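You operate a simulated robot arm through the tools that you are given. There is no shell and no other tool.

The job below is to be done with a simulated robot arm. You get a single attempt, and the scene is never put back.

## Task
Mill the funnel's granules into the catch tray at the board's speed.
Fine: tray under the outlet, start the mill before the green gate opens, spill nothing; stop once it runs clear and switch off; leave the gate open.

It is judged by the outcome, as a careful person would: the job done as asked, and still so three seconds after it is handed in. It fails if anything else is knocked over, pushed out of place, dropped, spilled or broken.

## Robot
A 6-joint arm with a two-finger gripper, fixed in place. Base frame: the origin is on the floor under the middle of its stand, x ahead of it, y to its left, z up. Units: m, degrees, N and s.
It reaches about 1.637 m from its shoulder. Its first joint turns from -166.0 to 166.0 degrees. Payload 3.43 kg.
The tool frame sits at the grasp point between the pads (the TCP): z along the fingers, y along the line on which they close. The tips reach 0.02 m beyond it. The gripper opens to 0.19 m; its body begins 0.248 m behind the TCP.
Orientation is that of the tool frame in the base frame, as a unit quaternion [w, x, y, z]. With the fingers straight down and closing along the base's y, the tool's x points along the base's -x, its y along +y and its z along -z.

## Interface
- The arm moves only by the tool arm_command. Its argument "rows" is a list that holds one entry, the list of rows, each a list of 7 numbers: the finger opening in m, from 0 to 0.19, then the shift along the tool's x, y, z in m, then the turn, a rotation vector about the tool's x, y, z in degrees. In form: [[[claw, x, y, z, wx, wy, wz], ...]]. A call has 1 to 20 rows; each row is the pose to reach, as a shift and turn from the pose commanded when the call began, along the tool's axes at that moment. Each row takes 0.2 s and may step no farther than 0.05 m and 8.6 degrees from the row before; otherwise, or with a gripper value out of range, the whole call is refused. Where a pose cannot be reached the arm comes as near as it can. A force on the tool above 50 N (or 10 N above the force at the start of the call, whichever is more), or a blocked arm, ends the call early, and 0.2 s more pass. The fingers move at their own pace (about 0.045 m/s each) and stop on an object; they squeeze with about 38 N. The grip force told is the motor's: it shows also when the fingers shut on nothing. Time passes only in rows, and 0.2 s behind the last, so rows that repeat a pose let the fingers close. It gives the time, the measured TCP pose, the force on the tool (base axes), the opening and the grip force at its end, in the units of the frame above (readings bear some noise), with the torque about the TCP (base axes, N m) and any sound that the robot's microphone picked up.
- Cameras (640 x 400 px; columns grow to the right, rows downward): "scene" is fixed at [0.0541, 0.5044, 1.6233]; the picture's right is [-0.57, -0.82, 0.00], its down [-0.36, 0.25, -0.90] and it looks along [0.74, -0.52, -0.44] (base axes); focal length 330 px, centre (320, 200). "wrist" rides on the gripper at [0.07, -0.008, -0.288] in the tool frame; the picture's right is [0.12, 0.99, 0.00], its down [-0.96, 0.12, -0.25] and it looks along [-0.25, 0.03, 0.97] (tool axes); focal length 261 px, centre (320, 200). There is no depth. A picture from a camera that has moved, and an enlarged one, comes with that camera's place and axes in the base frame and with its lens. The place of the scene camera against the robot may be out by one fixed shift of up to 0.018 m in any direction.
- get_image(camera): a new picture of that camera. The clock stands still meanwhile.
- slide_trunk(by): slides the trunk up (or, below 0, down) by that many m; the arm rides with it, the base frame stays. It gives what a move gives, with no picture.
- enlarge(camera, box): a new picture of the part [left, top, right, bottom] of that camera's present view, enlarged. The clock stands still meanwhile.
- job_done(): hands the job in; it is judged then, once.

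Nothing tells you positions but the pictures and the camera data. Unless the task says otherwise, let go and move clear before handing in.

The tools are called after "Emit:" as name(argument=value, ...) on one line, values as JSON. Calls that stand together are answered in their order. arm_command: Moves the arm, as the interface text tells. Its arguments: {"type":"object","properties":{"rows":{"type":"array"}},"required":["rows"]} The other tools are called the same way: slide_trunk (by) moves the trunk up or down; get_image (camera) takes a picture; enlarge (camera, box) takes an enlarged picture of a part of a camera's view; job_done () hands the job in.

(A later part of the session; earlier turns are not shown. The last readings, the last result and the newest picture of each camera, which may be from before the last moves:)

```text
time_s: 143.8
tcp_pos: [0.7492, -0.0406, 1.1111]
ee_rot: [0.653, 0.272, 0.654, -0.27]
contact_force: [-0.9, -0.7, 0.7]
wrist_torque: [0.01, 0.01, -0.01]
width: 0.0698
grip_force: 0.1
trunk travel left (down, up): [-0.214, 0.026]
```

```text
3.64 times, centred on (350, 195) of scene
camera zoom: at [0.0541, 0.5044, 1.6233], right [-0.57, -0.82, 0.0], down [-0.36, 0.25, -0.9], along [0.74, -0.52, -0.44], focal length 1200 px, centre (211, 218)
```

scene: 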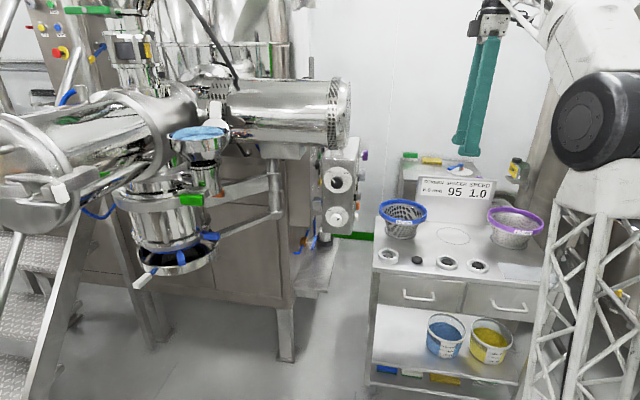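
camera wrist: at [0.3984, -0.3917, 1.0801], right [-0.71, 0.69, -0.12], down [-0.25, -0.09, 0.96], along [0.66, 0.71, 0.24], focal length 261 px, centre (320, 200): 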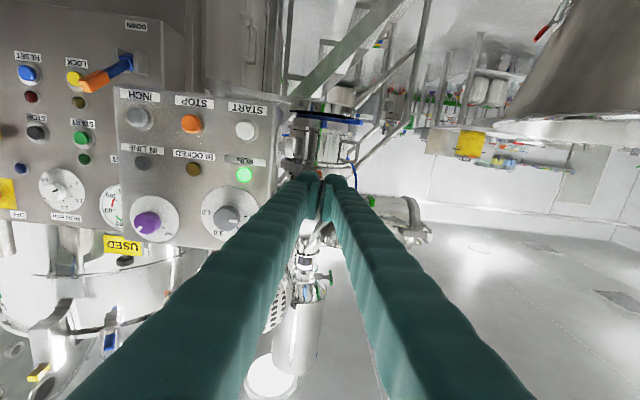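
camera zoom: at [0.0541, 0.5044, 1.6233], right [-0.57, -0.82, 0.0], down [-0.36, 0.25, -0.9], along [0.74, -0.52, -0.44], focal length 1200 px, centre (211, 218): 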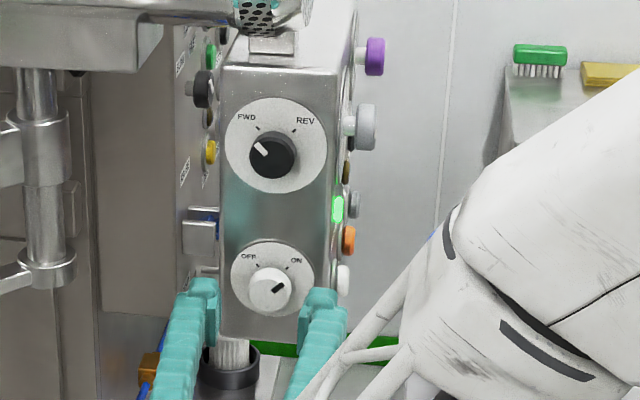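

RUN glows green in the scene view too, so I can monitor it. I'll grip the white knob and turn it back counterclockwise to OFF.

Emit:
arm_command(rows=[[[0.07, -0.0015, -0.0015, 0.0, 0, 0, 6], [0.07, -0.0015, -0.0015, 0.012, 0, 0, 8], [0.07, -0.0015, -0.0015, 0.024, 0, 0, 8], [0.07, -0.0015, -0.0015, 0.034, 0, 0, 8], [0.07, -0.0015, -0.0015, 0.042, 0, 0, 8], [0.02, -0.0015, -0.0015, 0.042, 0, 0, 8], [0.02, -0.0015, -0.0015, 0.042, 0, 0, 8], [0.02, -0.0015, -0.0015, 0.042, 0, 0, 8], [0.02, -0.0015, -0.0015, 0.042, 0, 0, 8]]])

Emit:
arm_command(rows=[[[0.02, 0, 0, 0, 0, 0, -7], [0.02, 0, 0, 0, 0, 0, -14], [0.02, 0, 0, 0, 0, 0, -21], [0.02, 0, 0, 0, 0, 0, -28], [0.02, 0, 0, 0, 0, 0, -35], [0.02, 0, 0, 0, 0, 0, -42], [0.02, 0, 0, 0, 0, 0, -49], [0.02, 0, 0, 0, 0, 0, -56], [0.02, 0, 0, 0, 0, 0, -63], [0.02, 0, 0, 0, 0, 0, -70], [0.02, 0, 0, 0, 0, 0, -77], [0.02, 0, 0, 0, 0, 0, -84]]])

Emit:
enlarge(camera="wrist", box=[260, 130, 380, 250])

Emit:
enlarge(camera="scene", box=[310, 140, 390, 250])

```text
time_s: 145.8
tcp_pos: [0.7785, -0.0718, 1.1116]
ee_rot: [0.67, 0.317, 0.633, -0.224]
contact_force: [3.9, 1.6, -0.2]
wrist_torque: [0.02, 0.07, -0.01]
width: 0.0368
grip_force: 44.6
trunk travel left (down, up): [-0.214, 0.026]
```

```text
time_s: 148.4
tcp_pos: [0.7798, -0.0727, 1.1106]
ee_rot: [0.347, -0.189, 0.682, -0.615]
contact_force: [15.4, 6.2, -9.7]
wrist_torque: [0.04, 0.1, 0.08]
width: 0.0367
grip_force: 44.8
trunk travel left (down, up): [-0.214, 0.026]
```

```text
3.33 times, centred on (320, 190) of wrist
camera zoom: at [0.5269, 0.0826, 1.1025], right [0.09, 0.09, -0.99], down [0.51, 0.85, 0.12], along [0.86, -0.51, 0.03], focal length 869 px, centre (320, 233)
```

zoom: 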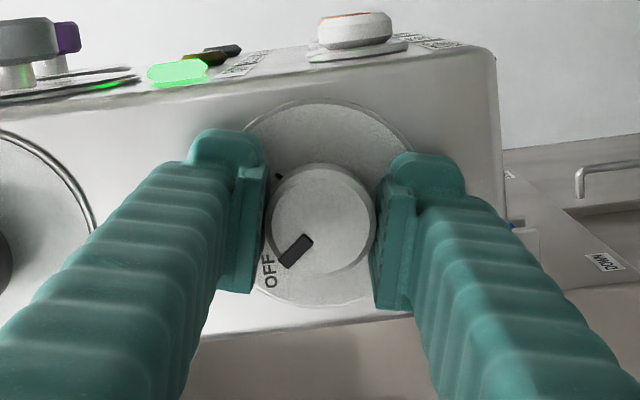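

```text
3.64 times, centred on (350, 195) of scene
camera zoom: at [0.0541, 0.5044, 1.6233], right [-0.57, -0.82, 0.0], down [-0.36, 0.25, -0.9], along [0.74, -0.52, -0.44], focal length 1200 px, centre (211, 218)
```

zoom: 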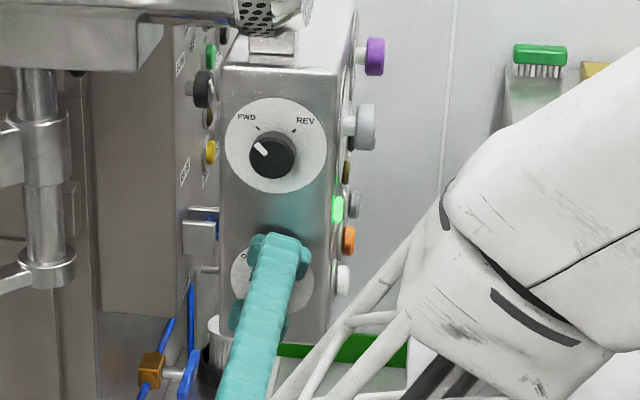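

RUN stays lit with the white switch turned back. I'll release and verify that it rests at OFF.

Emit:
arm_command(rows=[[[0.075, 0, 0, 0, 0, 0, 0], [0.075, 0, 0, 0, 0, 0, 0], [0.075, 0, 0, 0, 0, 0, 0], [0.075, 0, 0, -0.02, 0, 0, 0], [0.075, 0, 0, -0.045, 0, 0, 0], [0.075, 0, 0, -0.08, 0, 0, 8], [0.075, 0, 0, -0.11, 0, 0, 16], [0.075, 0, 0, -0.13, 0, 0, 24], [0.075, 0, 0, -0.13, 0, 0, 32], [0.075, 0, 0, -0.13, 0, 0, 40], [0.075, 0, 0, -0.13, 0, 0, 48], [0.075, 0, 0, -0.13, 0, 0, 56], [0.075, 0, 0, -0.13, 0, 0, 64], [0.075, 0, 0, -0.13, 0, 0, 72], [0.075, 0, 0, -0.13, 0, 0, 76]]])

Emit:
enlarge(camera="wrist", box=[260, 110, 380, 260])

Emit:
get_image(camera="wrist")

Emit:
enlarge(camera="scene", box=[310, 140, 390, 250])

```text
time_s: 151.6
tcp_pos: [0.6865, 0.0204, 1.1124]
ee_rot: [0.652, 0.274, 0.653, -0.27]
contact_force: [-1.7, -0.2, -1.0]
wrist_torque: [0.02, -0.03, 0.01]
width: 0.0749
grip_force: 0.0
trunk travel left (down, up): [-0.214, 0.026]
```

```text
2.67 times, centred on (320, 185) of wrist
camera zoom: at [0.4781, 0.2185, 1.0423], right [0.7, 0.7, -0.12], down [-0.09, 0.25, 0.96], along [0.7, -0.67, 0.24], focal length 695 px, centre (320, 240)
```

zoom: 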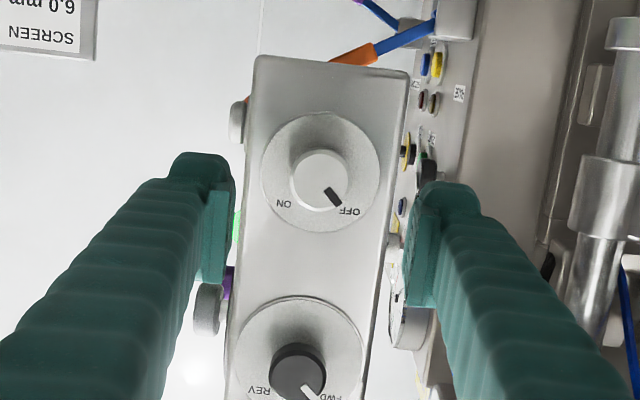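

```text
taken
camera wrist: at [0.4781, 0.2185, 1.0423], right [0.7, 0.7, -0.12], down [-0.09, 0.25, 0.96], along [0.7, -0.67, 0.24], focal length 261 px, centre (320, 200)
```

wrist: 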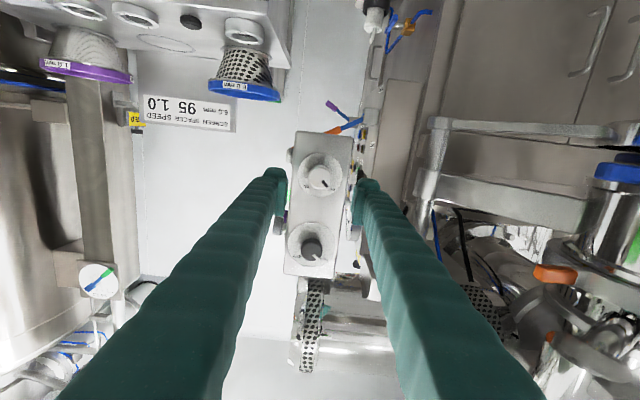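

```text
3.64 times, centred on (350, 195) of scene
camera zoom: at [0.0541, 0.5044, 1.6233], right [-0.57, -0.82, 0.0], down [-0.36, 0.25, -0.9], along [0.74, -0.52, -0.44], focal length 1200 px, centre (211, 218)
```

zoom: 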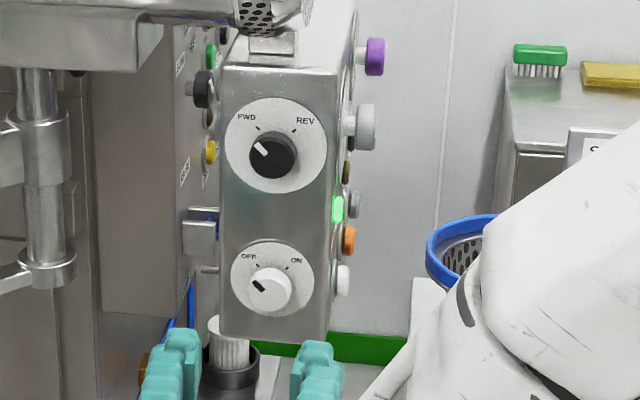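

The white switch is back at OFF, RUN is still lit, and the selector reads FWD. Next is the gate: I'll move round to get a close view of the green handle from the front.

Emit:
arm_command(rows=[[[0.1, -0.024, 0.0013, -0.0188, 0, 5.7, 0], [0.1, -0.048, 0.0027, -0.0376, 0, 11.4, 0], [0.1, -0.072, 0.004, -0.0564, 0, 17.1, 0], [0.1, -0.096, 0.0053, -0.0752, 0, 22.9, 0], [0.1, -0.12, 0.0066, -0.094, 0, 28.6, 0], [0.1, -0.144, 0.008, -0.1128, 0, 34.3, 0], [0.1, -0.1676, 0.0093, -0.1316, 0, 40, 0]]])

```text
time_s: 153.2
tcp_pos: [0.6013, 0.1206, 1.2795]
ee_rot: [0.389, 0.348, 0.838, -0.159]
contact_force: [-0.3, 0.6, -0.6]
wrist_torque: [-0.06, 0.02, -0.02]
width: 0.1
grip_force: 0.0
trunk travel left (down, up): [-0.214, 0.026]
```

Emit:
arm_command(rows=[[[0.1, 0.008, 0.0233, -0.0183, -2.7, 0, -2.3], [0.1, 0.016, 0.0466, -0.0366, -5.5, 0, -4.6], [0.1, 0.024, 0.0699, -0.0549, -8.2, 0, -6.9], [0.1, 0.032, 0.0932, -0.0731, -10.9, 0, -9.3], [0.1, 0.04, 0.1165, -0.0914, -13.6, 0, -11.6], [0.1, 0.048, 0.1398, -0.1097, -16.4, 0, -13.9], [0.1, 0.056, 0.1631, -0.128, -19.1, 0, -16.2]]])

Emit:
get_image(camera="wrist")

Emit:
get_image(camera="scene")

```text
time_s: 154.8
tcp_pos: [0.6214, 0.3294, 1.3196]
ee_rot: [0.415, 0.158, 0.893, -0.072]
contact_force: [-0.4, -0.2, -0.2]
wrist_torque: [0.07, 0.0, 0.04]
width: 0.0998
grip_force: 0.0
trunk travel left (down, up): [-0.214, 0.026]
```

```text
taken
camera wrist: at [0.3696, 0.4117, 1.451], right [0.27, 0.96, -0.09], down [0.44, -0.04, 0.9], along [0.86, -0.28, -0.44], focal length 261 px, centre (320, 200)
```

wrist: 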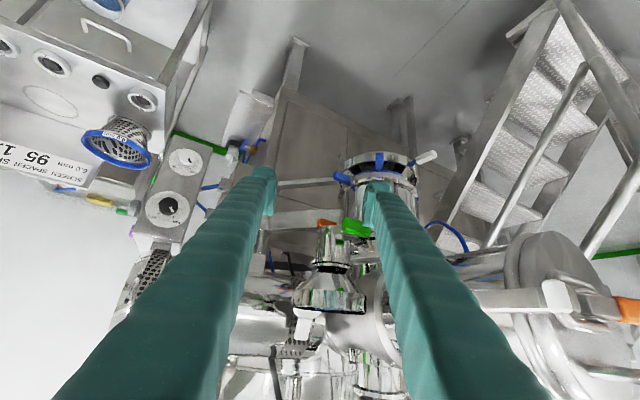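

```text
taken
```

scene: 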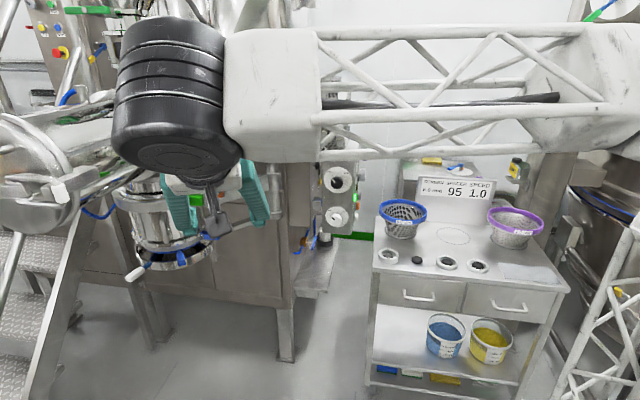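

Good view of the gate between the fingers. I'll zoom in on it.

Emit:
enlarge(camera="wrist", box=[290, 200, 390, 320])

Emit:
enlarge(camera="wrist", box=[310, 205, 380, 255])

```text
3.33 times, centred on (340, 260) of wrist
camera zoom: at [0.3696, 0.4117, 1.451], right [0.27, 0.96, -0.09], down [0.44, -0.04, 0.9], along [0.86, -0.28, -0.44], focal length 869 px, centre (253, 0)
```

zoom: 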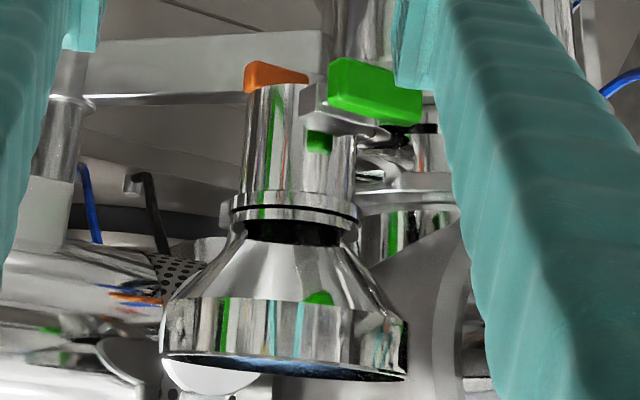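

```text
8.00 times, centred on (345, 230) of wrist
camera zoom: at [0.3696, 0.4117, 1.451], right [0.27, 0.96, -0.09], down [0.44, -0.04, 0.9], along [0.86, -0.28, -0.44], focal length 2085 px, centre (120, -40)
```

zoom: 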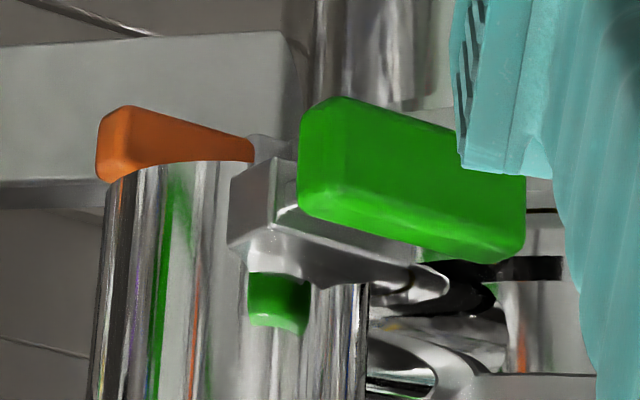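

The green bar runs along (0.66, 0.75), centred near (0.850, 0.337, 1.271), on a block in front of the neck, so the gate should pull outward along about (-0.71, 0.70). I'll flatten the tool and come up in front of it, below the barrel.

Emit:
arm_command(rows=[[[0.1, -0.0043, 0.014, 0.0158, 0.73, -5.7, 0.27], [0.1, -0.0085, 0.0279, 0.0316, 1.46, -11.5, 0.54], [0.1, -0.0128, 0.0419, 0.0474, 2.2, -17.2, 0.8], [0.1, -0.017, 0.0558, 0.0631, 2.9, -23, 1.1], [0.1, -0.0213, 0.0698, 0.0789, 3.6, -28.7, 1.36], [0.1, -0.0255, 0.0837, 0.0947, 4.4, -34.5, 1.6], [0.1, -0.0298, 0.0977, 0.1105, 5.1, -40.2, 1.9]]])

Emit:
get_image(camera="wrist")

Emit:
enlarge(camera="wrist", box=[270, 130, 390, 250])

Emit:
get_image(camera="scene")

```text
time_s: 156.4
tcp_pos: [0.7536, 0.3858, 1.2732]
ee_rot: [0.691, 0.157, 0.688, -0.154]
contact_force: [-0.7, -0.8, 0.6]
wrist_torque: [0.08, 0.21, 0.18]
width: 0.0998
grip_force: 0.1
trunk travel left (down, up): [-0.214, 0.026]
```

```text
taken
camera wrist: at [0.4894, 0.5012, 1.2017], right [0.43, 0.9, -0.12], down [-0.18, 0.21, 0.96], along [0.89, -0.39, 0.25], focal length 261 px, centre (320, 200)
```

wrist: 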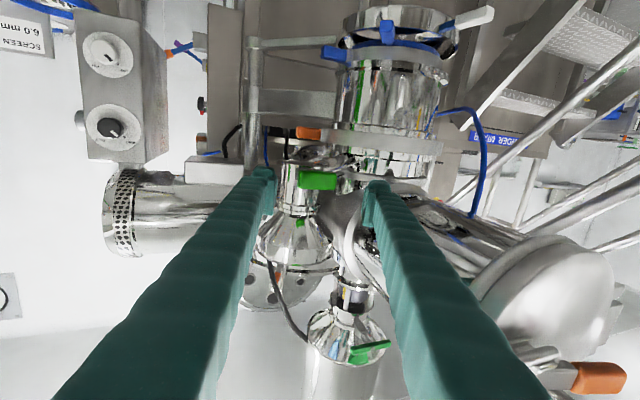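

```text
3.33 times, centred on (330, 190) of wrist
camera zoom: at [0.4894, 0.5012, 1.2017], right [0.43, 0.9, -0.12], down [-0.18, 0.21, 0.96], along [0.89, -0.39, 0.25], focal length 869 px, centre (287, 233)
```

zoom: 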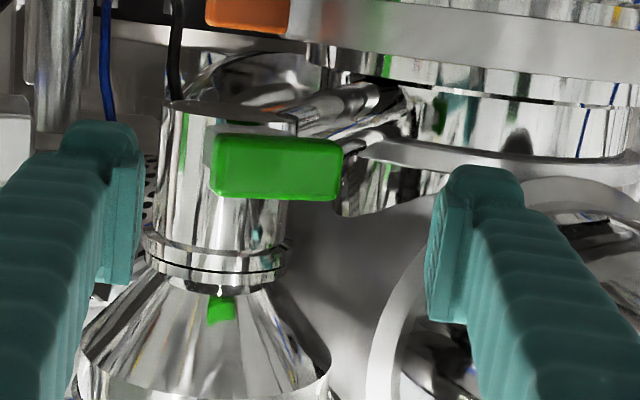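

```text
taken
```

scene: 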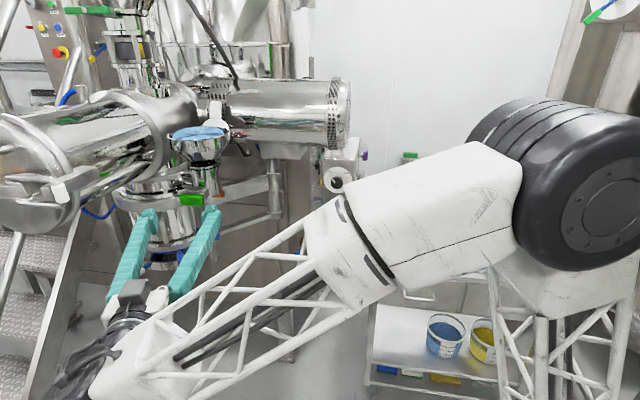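

Bar centre agrees at (0.849, 0.335, 1.272). I'll try rolling the gripper so the fingers sit above and below the bar, in short steps with reach checks.

Emit:
arm_command(rows=[[[0.07, 0, 0, 0, 0, 0, -8], [0.07, 0, 0, 0, 0, 0, -16], [0.07, 0, 0, 0, 0, 0, -24], [0.07, 0, 0, 0, 0, 0, -32], [0.07, 0, 0, 0, 0, 0, -40]]])

```text
time_s: 157.6
tcp_pos: [0.7529, 0.3856, 1.2721]
ee_rot: [0.595, -0.09, 0.701, -0.382]
contact_force: [-0.1, -0.7, -1.0]
wrist_torque: [0.0, 0.01, 0.0]
width: 0.0701
grip_force: 0.0
trunk travel left (down, up): [-0.214, 0.026]
```

Emit:
arm_command(rows=[[[0.07, 0, 0, 0, 0, 0, -8], [0.07, 0, 0, 0, 0, 0, -16], [0.07, 0, 0, 0, 0, 0, -24], [0.07, 0, 0, 0, 0, 0, -32], [0.07, 0, 0, 0, 0, 0, -40], [0.07, 0, 0, 0, 0, 0, -48]]])

Emit:
get_image(camera="wrist")

Emit:
enlarge(camera="wrist", box=[260, 130, 380, 250])

Emit:
enlarge(camera="scene", box=[100, 120, 260, 280])

```text
time_s: 159.0
tcp_pos: [0.7524, 0.3844, 1.2708]
ee_rot: [0.389, -0.367, 0.604, -0.591]
contact_force: [-1.1, 0.1, -0.3]
wrist_torque: [-0.01, 0.0, 0.01]
width: 0.0697
grip_force: 0.0
trunk travel left (down, up): [-0.214, 0.026]
```

```text
taken
camera wrist: at [0.4621, 0.4449, 1.2771], right [-0.03, -0.08, -1.0], down [0.19, 0.98, -0.08], along [0.98, -0.19, -0.02], focal length 261 px, centre (320, 200)
```

wrist: 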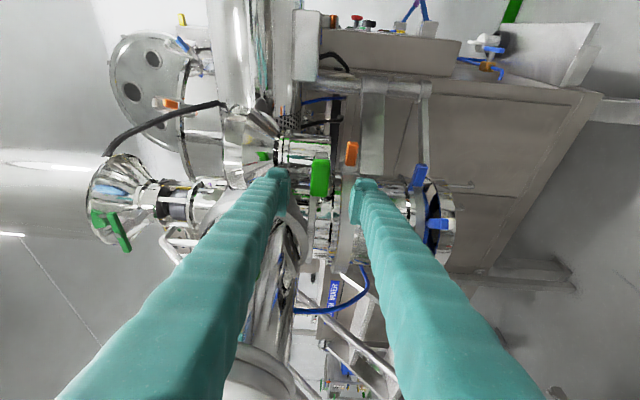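

```text
3.33 times, centred on (320, 190) of wrist
camera zoom: at [0.4621, 0.4449, 1.2771], right [-0.03, -0.08, -1.0], down [0.19, 0.98, -0.08], along [0.98, -0.19, -0.02], focal length 869 px, centre (320, 233)
```

zoom: 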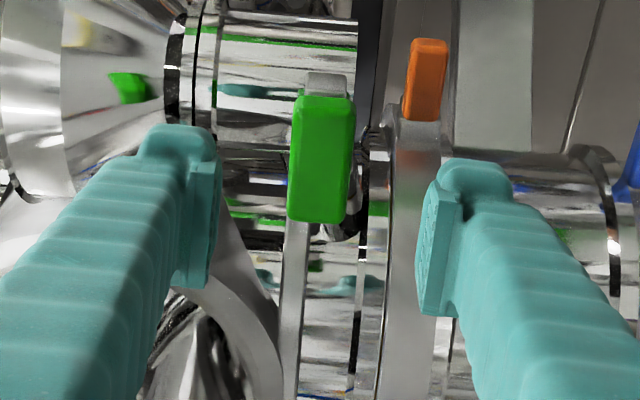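

```text
2.50 times, centred on (180, 200) of scene
camera zoom: at [0.0541, 0.5044, 1.6233], right [-0.57, -0.82, 0.0], down [-0.36, 0.25, -0.9], along [0.74, -0.52, -0.44], focal length 825 px, centre (670, 200)
```

zoom: 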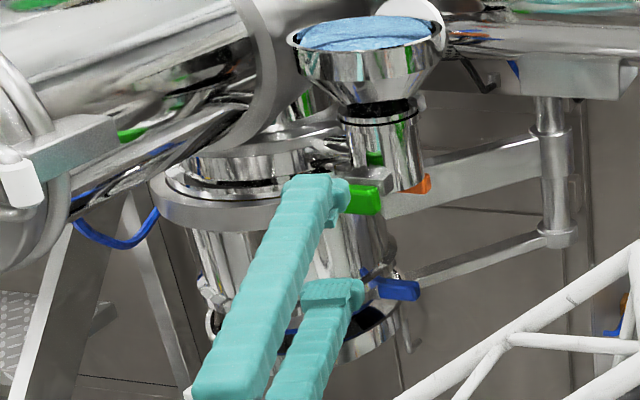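

The roll works: one finger is above and one below the bar. I'll advance over the bar, keeping the tips flush with its back so only the bar is gripped, and close.

Emit:
arm_command(rows=[[[0.07, 0.002, 0.0007, 0.022, 0, 0, 0], [0.07, 0.004, 0.0007, 0.044, 0, 0, 0], [0.07, 0.0045, 0.0007, 0.066, 0, 0, 0], [0.07, 0.0045, 0.0007, 0.084, 0, 0, 0], [0.07, 0.0045, 0.0007, 0.097, 0, 0, 0], [0.07, 0.0045, 0.0007, 0.097, 0, 0, 0]]])

Emit:
enlarge(camera="wrist", box=[260, 130, 380, 250])

Emit:
enlarge(camera="scene", box=[130, 140, 250, 260])

```text
time_s: 160.4
tcp_pos: [0.8383, 0.3389, 1.2701]
ee_rot: [0.39, -0.367, 0.603, -0.591]
contact_force: [-0.1, 0.1, 0.1]
wrist_torque: [0.0, 0.0, -0.03]
width: 0.0699
grip_force: 0.1
trunk travel left (down, up): [-0.214, 0.026]
```

```text
3.33 times, centred on (320, 190) of wrist
camera zoom: at [0.5483, 0.3993, 1.2761], right [-0.03, -0.08, -1.0], down [0.19, 0.98, -0.08], along [0.98, -0.19, -0.02], focal length 869 px, centre (320, 233)
```

zoom: 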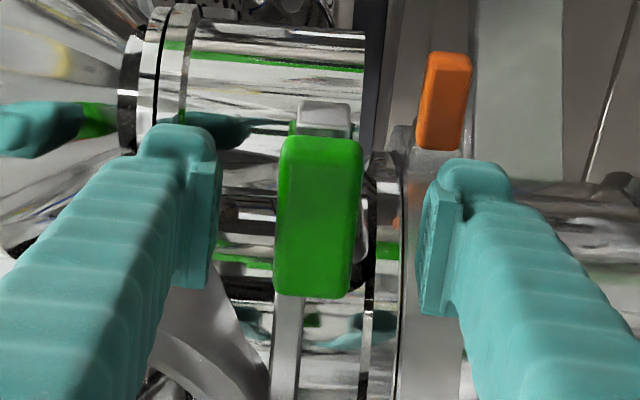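

```text
3.33 times, centred on (190, 200) of scene
camera zoom: at [0.0541, 0.5044, 1.6233], right [-0.57, -0.82, 0.0], down [-0.36, 0.25, -0.9], along [0.74, -0.52, -0.44], focal length 1100 px, centre (753, 200)
```

zoom: 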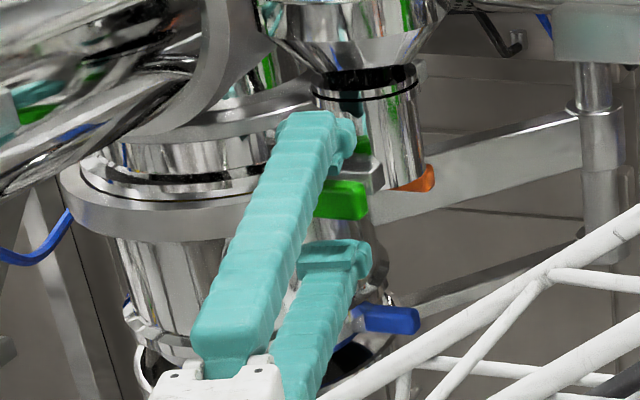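

The fingers bracket the bar. Closing now.

Emit:
arm_command(rows=[[[0.01, 0, 0, 0, 0, 0, 0], [0.01, 0, 0, 0, 0, 0, 0], [0.01, 0, 0, 0, 0, 0, 0], [0.01, 0, 0, 0, 0, 0, 0]]])

Emit:
enlarge(camera="wrist", box=[260, 130, 380, 250])

Emit:
enlarge(camera="scene", box=[130, 110, 250, 260])

```text
time_s: 161.4
tcp_pos: [0.8376, 0.3402, 1.2714]
ee_rot: [0.389, -0.366, 0.604, -0.592]
contact_force: [4.5, 1.7, 13.1]
wrist_torque: [-0.98, 0.35, 0.01]
width: 0.0276
grip_force: 41.5
trunk travel left (down, up): [-0.214, 0.026]
```

```text
3.33 times, centred on (320, 190) of wrist
camera zoom: at [0.5481, 0.3994, 1.2769], right [-0.03, -0.08, -1.0], down [0.19, 0.98, -0.08], along [0.98, -0.19, -0.02], focal length 869 px, centre (320, 233)
```

zoom: 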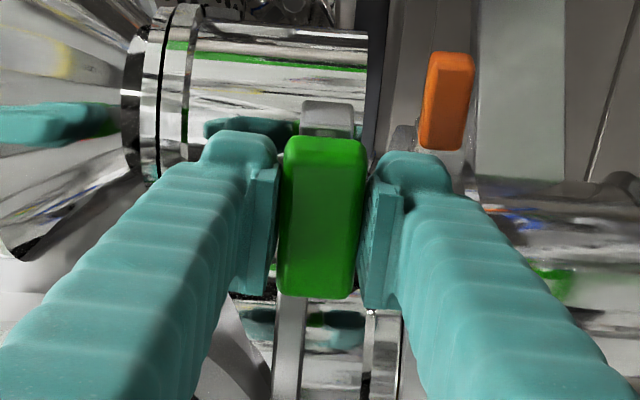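

```text
2.67 times, centred on (190, 185) of scene
camera zoom: at [0.0541, 0.5044, 1.6233], right [-0.57, -0.82, 0.0], down [-0.36, 0.25, -0.9], along [0.74, -0.52, -0.44], focal length 880 px, centre (667, 240)
```

zoom: 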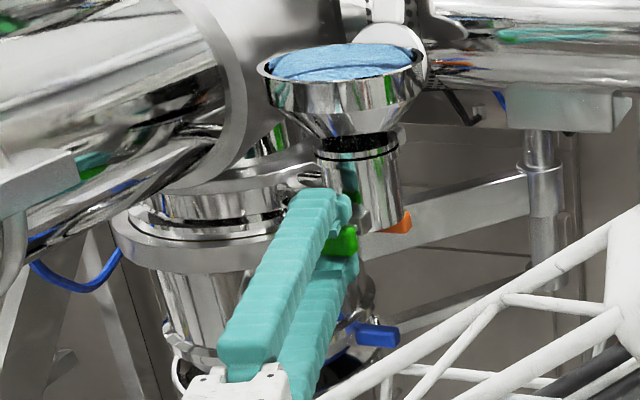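

The bar is gripped (27.6 mm). RUN is on, the tray is under the outlet, so I'll start pulling the gate gently outward and watch force and sound.

Emit:
arm_command(rows=[[[0.01, -0.0016, 0, -0.0047, 0, 0, 0], [0.01, -0.0032, 0, -0.0095, 0, 0, 0], [0.01, -0.0048, 0, -0.0142, 0, 0, 0]]])

Emit:
enlarge(camera="wrist", box=[260, 130, 380, 250])

Emit:
enlarge(camera="scene", box=[130, 110, 250, 260])

```text
time_s: 162.2
tcp_pos: [0.8282, 0.3517, 1.2715]
ee_rot: [0.389, -0.367, 0.604, -0.591]
contact_force: [8.4, 7.6, 24.4]
wrist_torque: [-1.12, 0.38, 0.22]
width: 0.0277
grip_force: 44.5
trunk travel left (down, up): [-0.214, 0.026]
```

```text
3.33 times, centred on (320, 190) of wrist
camera zoom: at [0.5368, 0.4102, 1.277], right [-0.03, -0.08, -1.0], down [0.19, 0.98, -0.08], along [0.98, -0.19, -0.02], focal length 869 px, centre (320, 233)
```

zoom: 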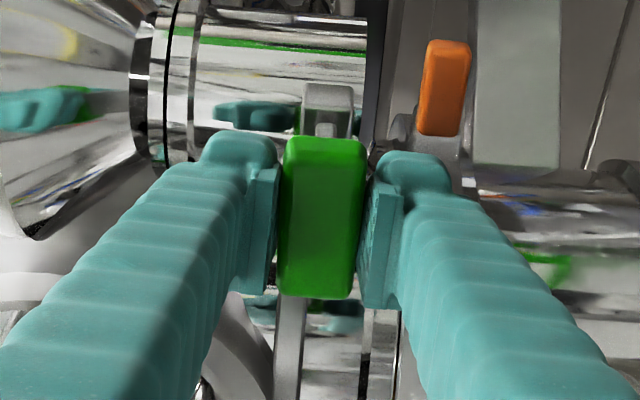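

```text
2.67 times, centred on (190, 185) of scene
camera zoom: at [0.0541, 0.5044, 1.6233], right [-0.57, -0.82, 0.0], down [-0.36, 0.25, -0.9], along [0.74, -0.52, -0.44], focal length 880 px, centre (667, 240)
```

zoom: 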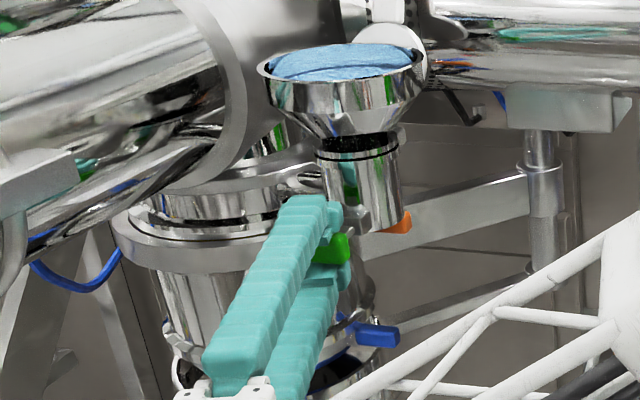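

The gate is sliding out: a stem now shows between block and bar. I'll keep pulling, easing the vertical load slightly.

Emit:
arm_command(rows=[[[0.01, -0.0016, -0.0015, -0.0047, 0, 0, 0], [0.01, -0.0032, -0.002, -0.0095, 0, 0, 0], [0.01, -0.0048, -0.002, -0.0142, 0, 0, 0], [0.01, -0.0064, -0.002, -0.019, 0, 0, 0]]])

Emit:
enlarge(camera="wrist", box=[260, 130, 380, 250])

Emit:
enlarge(camera="scene", box=[130, 110, 250, 260])

```text
time_s: 163.2
tcp_pos: [0.813, 0.3655, 1.2708]
ee_rot: [0.389, -0.367, 0.604, -0.591]
contact_force: [3.4, 7.8, 2.7]
wrist_torque: [-1.1, 0.48, 0.03]
width: 0.0278
grip_force: 45.2
trunk travel left (down, up): [-0.214, 0.026]
```

```text
3.33 times, centred on (320, 190) of wrist
camera zoom: at [0.5229, 0.4245, 1.2777], right [-0.04, -0.08, -1.0], down [0.19, 0.98, -0.08], along [0.98, -0.19, -0.02], focal length 869 px, centre (320, 233)
```

zoom: 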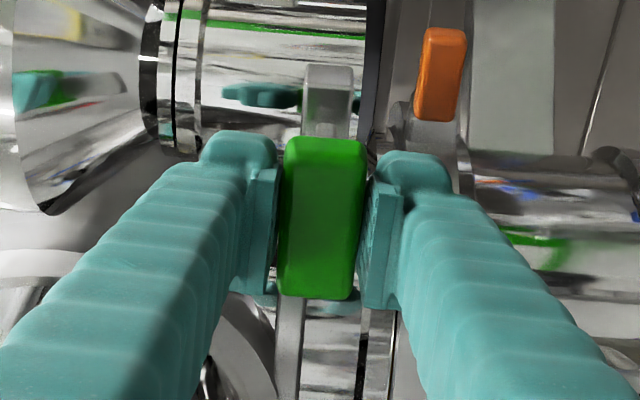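

```text
2.67 times, centred on (190, 185) of scene
camera zoom: at [0.0541, 0.5044, 1.6233], right [-0.57, -0.82, 0.0], down [-0.36, 0.25, -0.9], along [0.74, -0.52, -0.44], focal length 880 px, centre (667, 240)
```

zoom: 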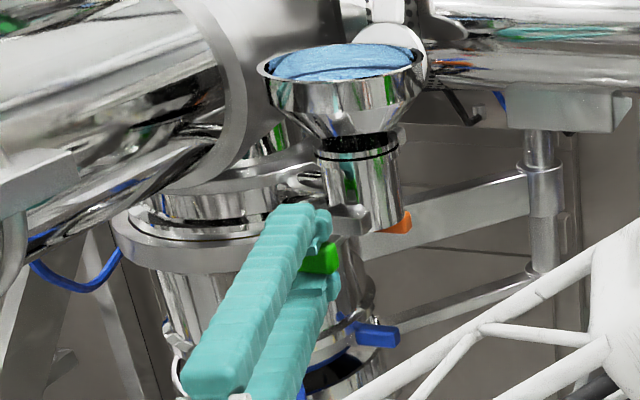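

Emit:
arm_command(rows=[[[0.01, -0.0016, 0, -0.0047, 0, 0, 0], [0.01, -0.0032, 0, -0.0095, 0, 0, 0], [0.01, -0.0048, 0, -0.0142, 0, 0, 0], [0.01, -0.0064, 0, -0.019, 0, 0, 0]]])

Emit:
enlarge(camera="scene", box=[130, 110, 250, 260])

Emit:
enlarge(camera="scene", box=[310, 140, 390, 250])

```text
time_s: 164.2
tcp_pos: [0.7976, 0.3773, 1.2719]
ee_rot: [0.388, -0.367, 0.605, -0.591]
contact_force: [8.1, -15.4, -5.3]
wrist_torque: [0.05, -0.02, 0.01]
width: 0.0271
grip_force: 38.0
trunk travel left (down, up): [-0.214, 0.026]
```

```text
2.67 times, centred on (190, 185) of scene
camera zoom: at [0.0541, 0.5044, 1.6233], right [-0.57, -0.82, 0.0], down [-0.36, 0.25, -0.9], along [0.74, -0.52, -0.44], focal length 880 px, centre (667, 240)
```

zoom: 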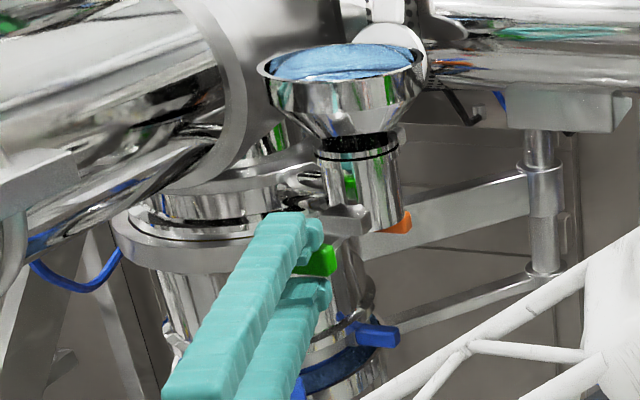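

```text
3.64 times, centred on (350, 195) of scene
camera zoom: at [0.0541, 0.5044, 1.6233], right [-0.57, -0.82, 0.0], down [-0.36, 0.25, -0.9], along [0.74, -0.52, -0.44], focal length 1200 px, centre (211, 218)
```

zoom: 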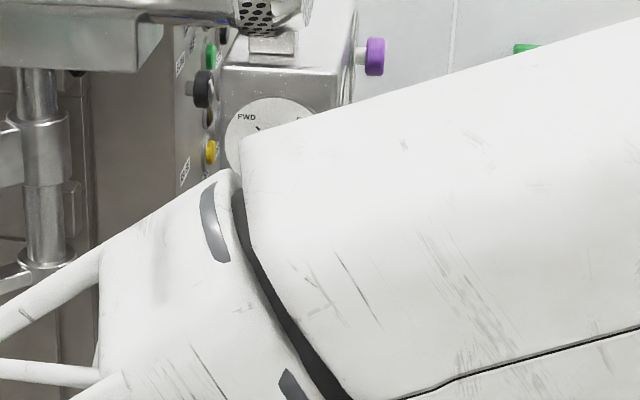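

Resistance rose and the granule surface is dropping: the gate seems to be at or near its stop. I'll check the grip view.

Emit:
enlarge(camera="wrist", box=[260, 130, 380, 250])

Emit:
enlarge(camera="scene", box=[140, 110, 240, 180])

```text
3.33 times, centred on (320, 190) of wrist
camera zoom: at [0.5082, 0.4368, 1.2781], right [-0.04, -0.07, -1.0], down [0.19, 0.98, -0.08], along [0.98, -0.19, -0.02], focal length 869 px, centre (320, 233)
```

zoom: 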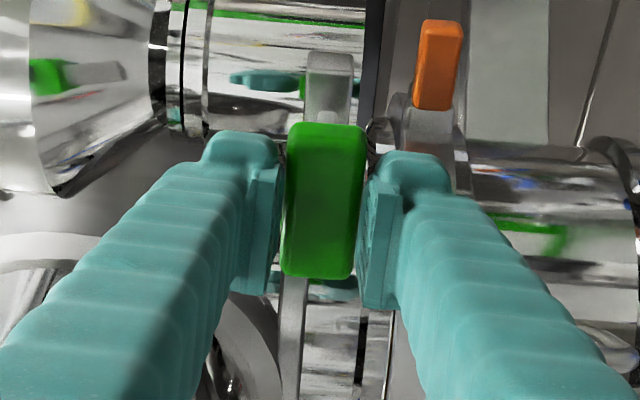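

```text
5.71 times, centred on (190, 145) of scene
camera zoom: at [0.0541, 0.5044, 1.6233], right [-0.57, -0.82, 0.0], down [-0.36, 0.25, -0.9], along [0.74, -0.52, -0.44], focal length 1886 px, centre (1063, 514)
```

zoom: 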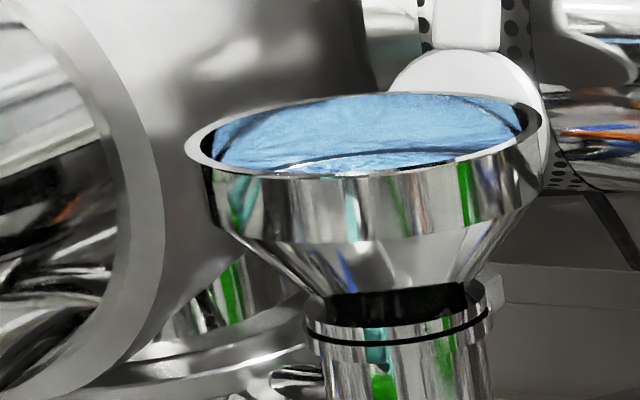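

The bar hit its stop and the pads slid on it, so the gate is out by about 4.5 cm and the granule level is falling. I'll release and back away.

Emit:
arm_command(rows=[[[0.07, 0, 0, 0, 0, 0, 0], [0.07, 0, 0, 0, 0, 0, 0], [0.07, 0, 0, 0, 0, 0, 0], [0.07, 0, 0, -0.02, 0, 0, 0], [0.07, 0, 0, -0.05, 0, 0, 0], [0.07, 0, 0, -0.08, 0, 0, 0], [0.07, 0, 0, -0.11, 0, 0, 0]]])

Emit:
get_image(camera="scene")

Emit:
enlarge(camera="scene", box=[130, 110, 250, 290])

Emit:
get_image(camera="wrist")

```text
time_s: 165.8
tcp_pos: [0.6993, 0.4252, 1.2732]
ee_rot: [0.388, -0.367, 0.604, -0.591]
contact_force: [0.9, -0.1, -0.2]
wrist_torque: [0.0, -0.01, 0.02]
width: 0.0699
grip_force: 0.1
trunk travel left (down, up): [-0.214, 0.026]
```

```text
taken
```

scene: 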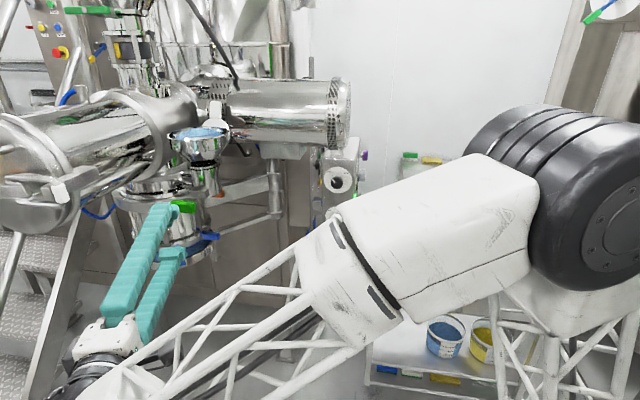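

```text
2.22 times, centred on (190, 200) of scene
camera zoom: at [0.0541, 0.5044, 1.6233], right [-0.57, -0.82, 0.0], down [-0.36, 0.25, -0.9], along [0.74, -0.52, -0.44], focal length 733 px, centre (609, 200)
```

zoom: 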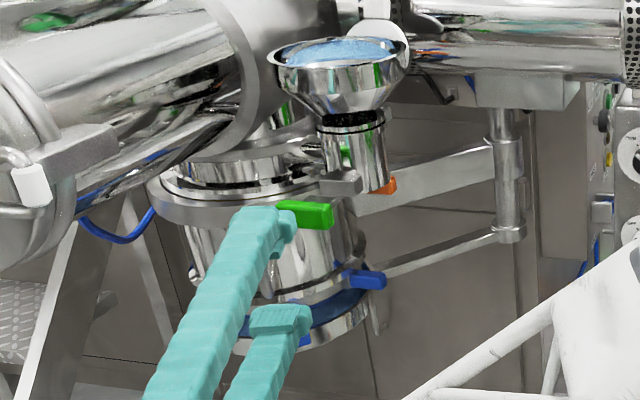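

```text
taken
camera wrist: at [0.4095, 0.4846, 1.2782], right [-0.04, -0.08, -1.0], down [0.19, 0.98, -0.08], along [0.98, -0.19, -0.02], focal length 261 px, centre (320, 200)
```

wrist: 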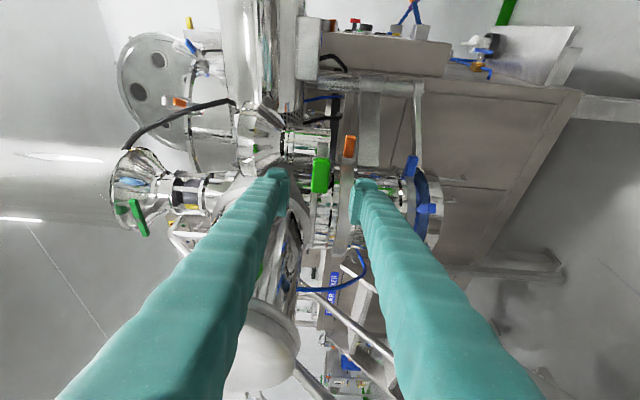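

Granules are draining from the funnel. I'll roll the wrist back to neutral while they flow and watch the levels.

Emit:
arm_command(rows=[[[0.1, 0, 0, 0, 0, 0, 8], [0.1, 0, 0, 0, 0, 0, 16], [0.1, 0, 0, 0, 0, 0, 24], [0.1, 0, 0, 0, 0, 0, 32], [0.1, 0, 0, 0, 0, 0, 40], [0.1, 0, 0, 0, 0, 0, 48], [0.1, 0, 0, 0, 0, 0, 56], [0.1, 0, 0, 0, 0, 0, 64], [0.1, 0, 0, 0, 0, 0, 72], [0.1, 0, 0, 0, 0, 0, 80], [0.1, 0, 0, 0, 0, 0, 88]]])

Emit:
enlarge(camera="scene", box=[130, 110, 250, 290])

Emit:
enlarge(camera="wrist", box=[240, 0, 460, 340])

```text
time_s: 168.2
tcp_pos: [0.699, 0.4257, 1.2736]
ee_rot: [0.691, 0.156, 0.689, -0.154]
contact_force: [0.4, 0.1, 0.7]
wrist_torque: [-0.03, 0.04, 0.01]
width: 0.0998
grip_force: 0.0
trunk travel left (down, up): [-0.214, 0.026]
```

```text
2.22 times, centred on (190, 200) of scene
camera zoom: at [0.0541, 0.5044, 1.6233], right [-0.57, -0.82, 0.0], down [-0.36, 0.25, -0.9], along [0.74, -0.52, -0.44], focal length 733 px, centre (609, 200)
```

zoom: 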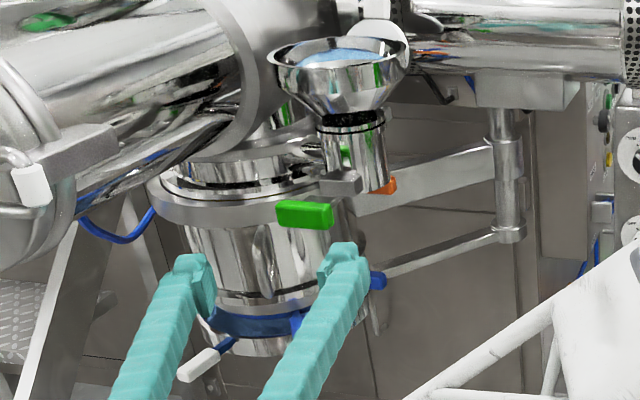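

```text
1.18 times, centred on (350, 170) of wrist
camera zoom: at [0.436, 0.5413, 1.2021], right [0.43, 0.9, -0.12], down [-0.18, 0.21, 0.96], along [0.89, -0.39, 0.25], focal length 307 px, centre (285, 235)
```

zoom: 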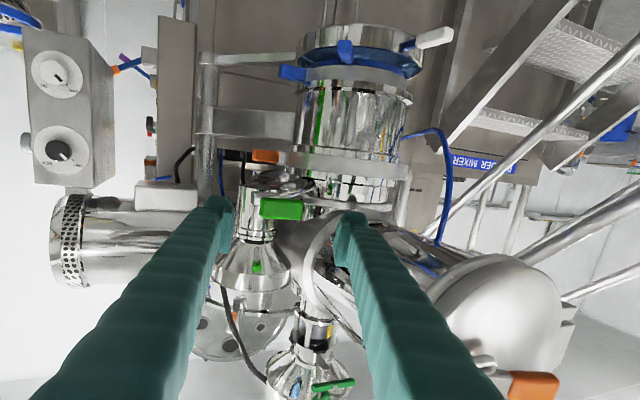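

The tray is filling with blue. I'll zoom there, then let time pass in place.

Emit:
enlarge(camera="wrist", box=[320, 20, 440, 110])

Emit:
arm_command(rows=[[[0.1, 0, 0, 0, 0, 0, 0], [0.1, 0, 0, 0, 0, 0, 0], [0.1, 0, 0, 0, 0, 0, 0], [0.1, 0, 0, 0, 0, 0, 0], [0.1, 0, 0, 0, 0, 0, 0], [0.1, 0, 0, 0, 0, 0, 0], [0.1, 0, 0, 0, 0, 0, 0], [0.1, 0, 0, 0, 0, 0, 0], [0.1, 0, 0, 0, 0, 0, 0], [0.1, 0, 0, 0, 0, 0, 0], [0.1, 0, 0, 0, 0, 0, 0], [0.1, 0, 0, 0, 0, 0, 0], [0.1, 0, 0, 0, 0, 0, 0], [0.1, 0, 0, 0, 0, 0, 0], [0.1, 0, 0, 0, 0, 0, 0]]])

Emit:
enlarge(camera="scene", box=[130, 110, 250, 290])

Emit:
enlarge(camera="scene", box=[160, 110, 240, 170])

```text
4.44 times, centred on (380, 65) of wrist
camera zoom: at [0.436, 0.5413, 1.2021], right [0.43, 0.9, -0.12], down [-0.18, 0.21, 0.96], along [0.89, -0.39, 0.25], focal length 1158 px, centre (53, 800)
```

zoom: 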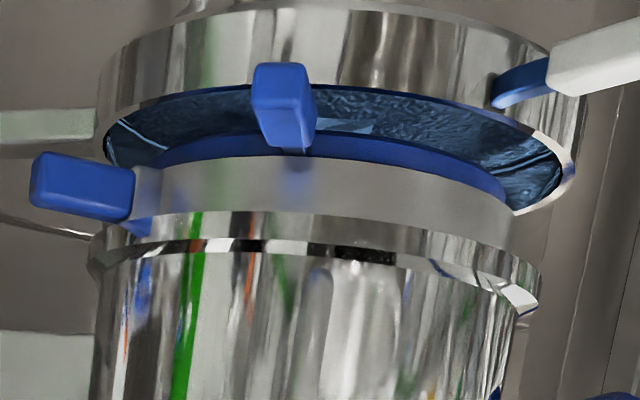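

```text
time_s: 171.4
tcp_pos: [0.6983, 0.4261, 1.2723]
ee_rot: [0.691, 0.155, 0.689, -0.155]
contact_force: [-0.1, 0.0, -0.3]
wrist_torque: [0.0, -0.01, -0.04]
width: 0.0999
grip_force: 0.1
trunk travel left (down, up): [-0.214, 0.026]
```

```text
2.22 times, centred on (190, 200) of scene
camera zoom: at [0.0541, 0.5044, 1.6233], right [-0.57, -0.82, 0.0], down [-0.36, 0.25, -0.9], along [0.74, -0.52, -0.44], focal length 733 px, centre (609, 200)
```

zoom: 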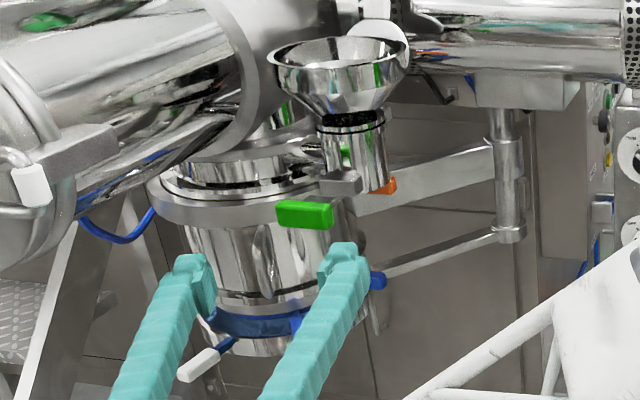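

```text
6.67 times, centred on (200, 140) of scene
camera zoom: at [0.0541, 0.5044, 1.6233], right [-0.57, -0.82, 0.0], down [-0.36, 0.25, -0.9], along [0.74, -0.52, -0.44], focal length 2200 px, centre (1120, 600)
```

zoom: 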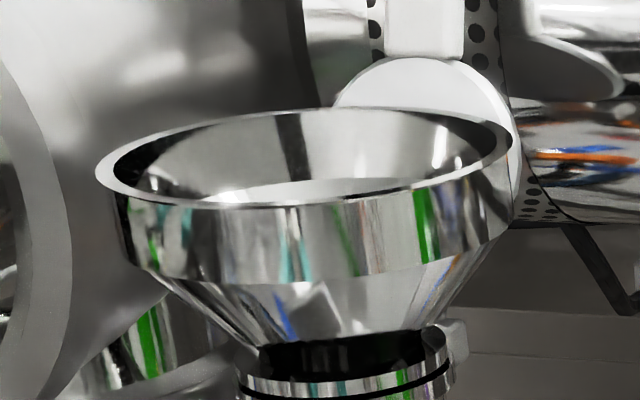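

The funnel looks empty and the milled material lies in the tray, concentric with the outlet. I'll let the mill run on while I travel back toward the panel.

Emit:
arm_command(rows=[[[0.1, -0.006, -0.01, -0.02, 0, 7, 0], [0.1, -0.014, -0.03, -0.035, 0, 14, 0], [0.1, -0.022, -0.055, -0.04, 0, 21, 0], [0.1, -0.03, -0.08, -0.04, 0, 28, 0], [0.1, -0.04, -0.1, -0.035, 0, 35, 0], [0.1, -0.0477, -0.1202, -0.0303, 0, 42, 0]]])

Emit:
get_image(camera="wrist")

Emit:
enlarge(camera="scene", box=[130, 200, 250, 290])

```text
time_s: 172.8
tcp_pos: [0.6196, 0.3316, 1.3201]
ee_rot: [0.397, 0.2, 0.891, -0.089]
contact_force: [-0.1, 1.1, -0.6]
wrist_torque: [-0.13, -0.06, -0.11]
width: 0.1
grip_force: 0.1
trunk travel left (down, up): [-0.214, 0.026]
```

```text
taken
camera wrist: at [0.3808, 0.4349, 1.4607], right [0.35, 0.93, -0.09], down [0.47, -0.09, 0.88], along [0.81, -0.35, -0.47], focal length 261 px, centre (320, 200)
```

wrist: 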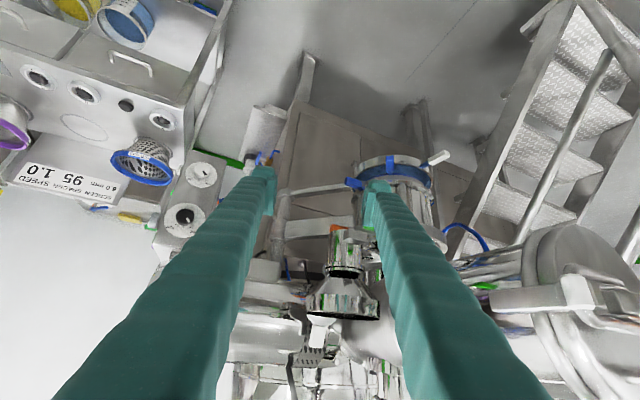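

```text
4.44 times, centred on (190, 245) of scene
camera zoom: at [0.0541, 0.5044, 1.6233], right [-0.57, -0.82, 0.0], down [-0.36, 0.25, -0.9], along [0.74, -0.52, -0.44], focal length 1466 px, centre (898, 0)
```

zoom: 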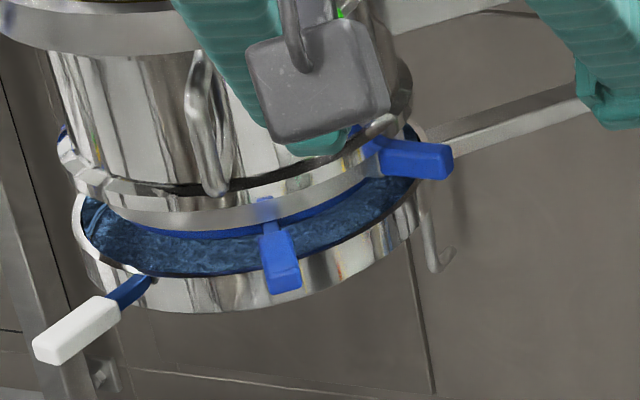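

Material is contained in the tray with nothing spilled. I'll continue round to the panel.

Emit:
arm_command(rows=[[[0.1, -0.0053, -0.0313, 0.0171, -3.06, 1, -3.15], [0.1, -0.0105, -0.0626, 0.0342, -6.1, 2, -6.3], [0.1, -0.0158, -0.0938, 0.0513, -9.2, 3, -9.45], [0.1, -0.021, -0.1251, 0.0684, -12.25, 4, -12.6], [0.1, -0.0263, -0.1564, 0.0854, -15.3, 5, -15.75], [0.1, -0.0315, -0.1877, 0.1025, -18.4, 6, -18.9], [0.1, -0.0368, -0.2189, 0.1196, -21.4, 7, -22.05], [0.1, -0.042, -0.2502, 0.1367, -24.5, 8, -25.2]]])

```text
time_s: 174.8
tcp_pos: [0.6259, 0.095, 1.2596]
ee_rot: [0.339, -0.117, 0.932, 0.045]
contact_force: [-0.4, 0.8, -0.3]
wrist_torque: [0.0, 0.02, 0.0]
width: 0.0999
grip_force: 0.1
trunk travel left (down, up): [-0.214, 0.026]
stopped in row 8: the arm was blocked; the commanded pose is now the measured one
```

The arm came against its inner reach limit. I'll route slightly farther out.

Emit:
arm_command(rows=[[[0.1, -0.0226, -0.0077, 0.0191, 0, 0, 0], [0.1, -0.0235, -0.036, 0.023, -2.4, 0, -2.9], [0.1, -0.018, -0.065, 0.0225, -4.85, 0, -5.75], [0.1, -0.0095, -0.093, 0.0181, -7.3, 0, -8.6], [0.1, -0.0009, -0.1214, 0.0137, -9.7, 0, -11.5]]])

```text
time_s: 176.0
tcp_pos: [0.6648, -0.0202, 1.2509]
ee_rot: [0.331, -0.239, 0.909, 0.09]
contact_force: [-1.2, -0.5, 0.0]
wrist_torque: [-0.05, -0.02, -0.07]
width: 0.0998
grip_force: 0.1
trunk travel left (down, up): [-0.214, 0.026]
```

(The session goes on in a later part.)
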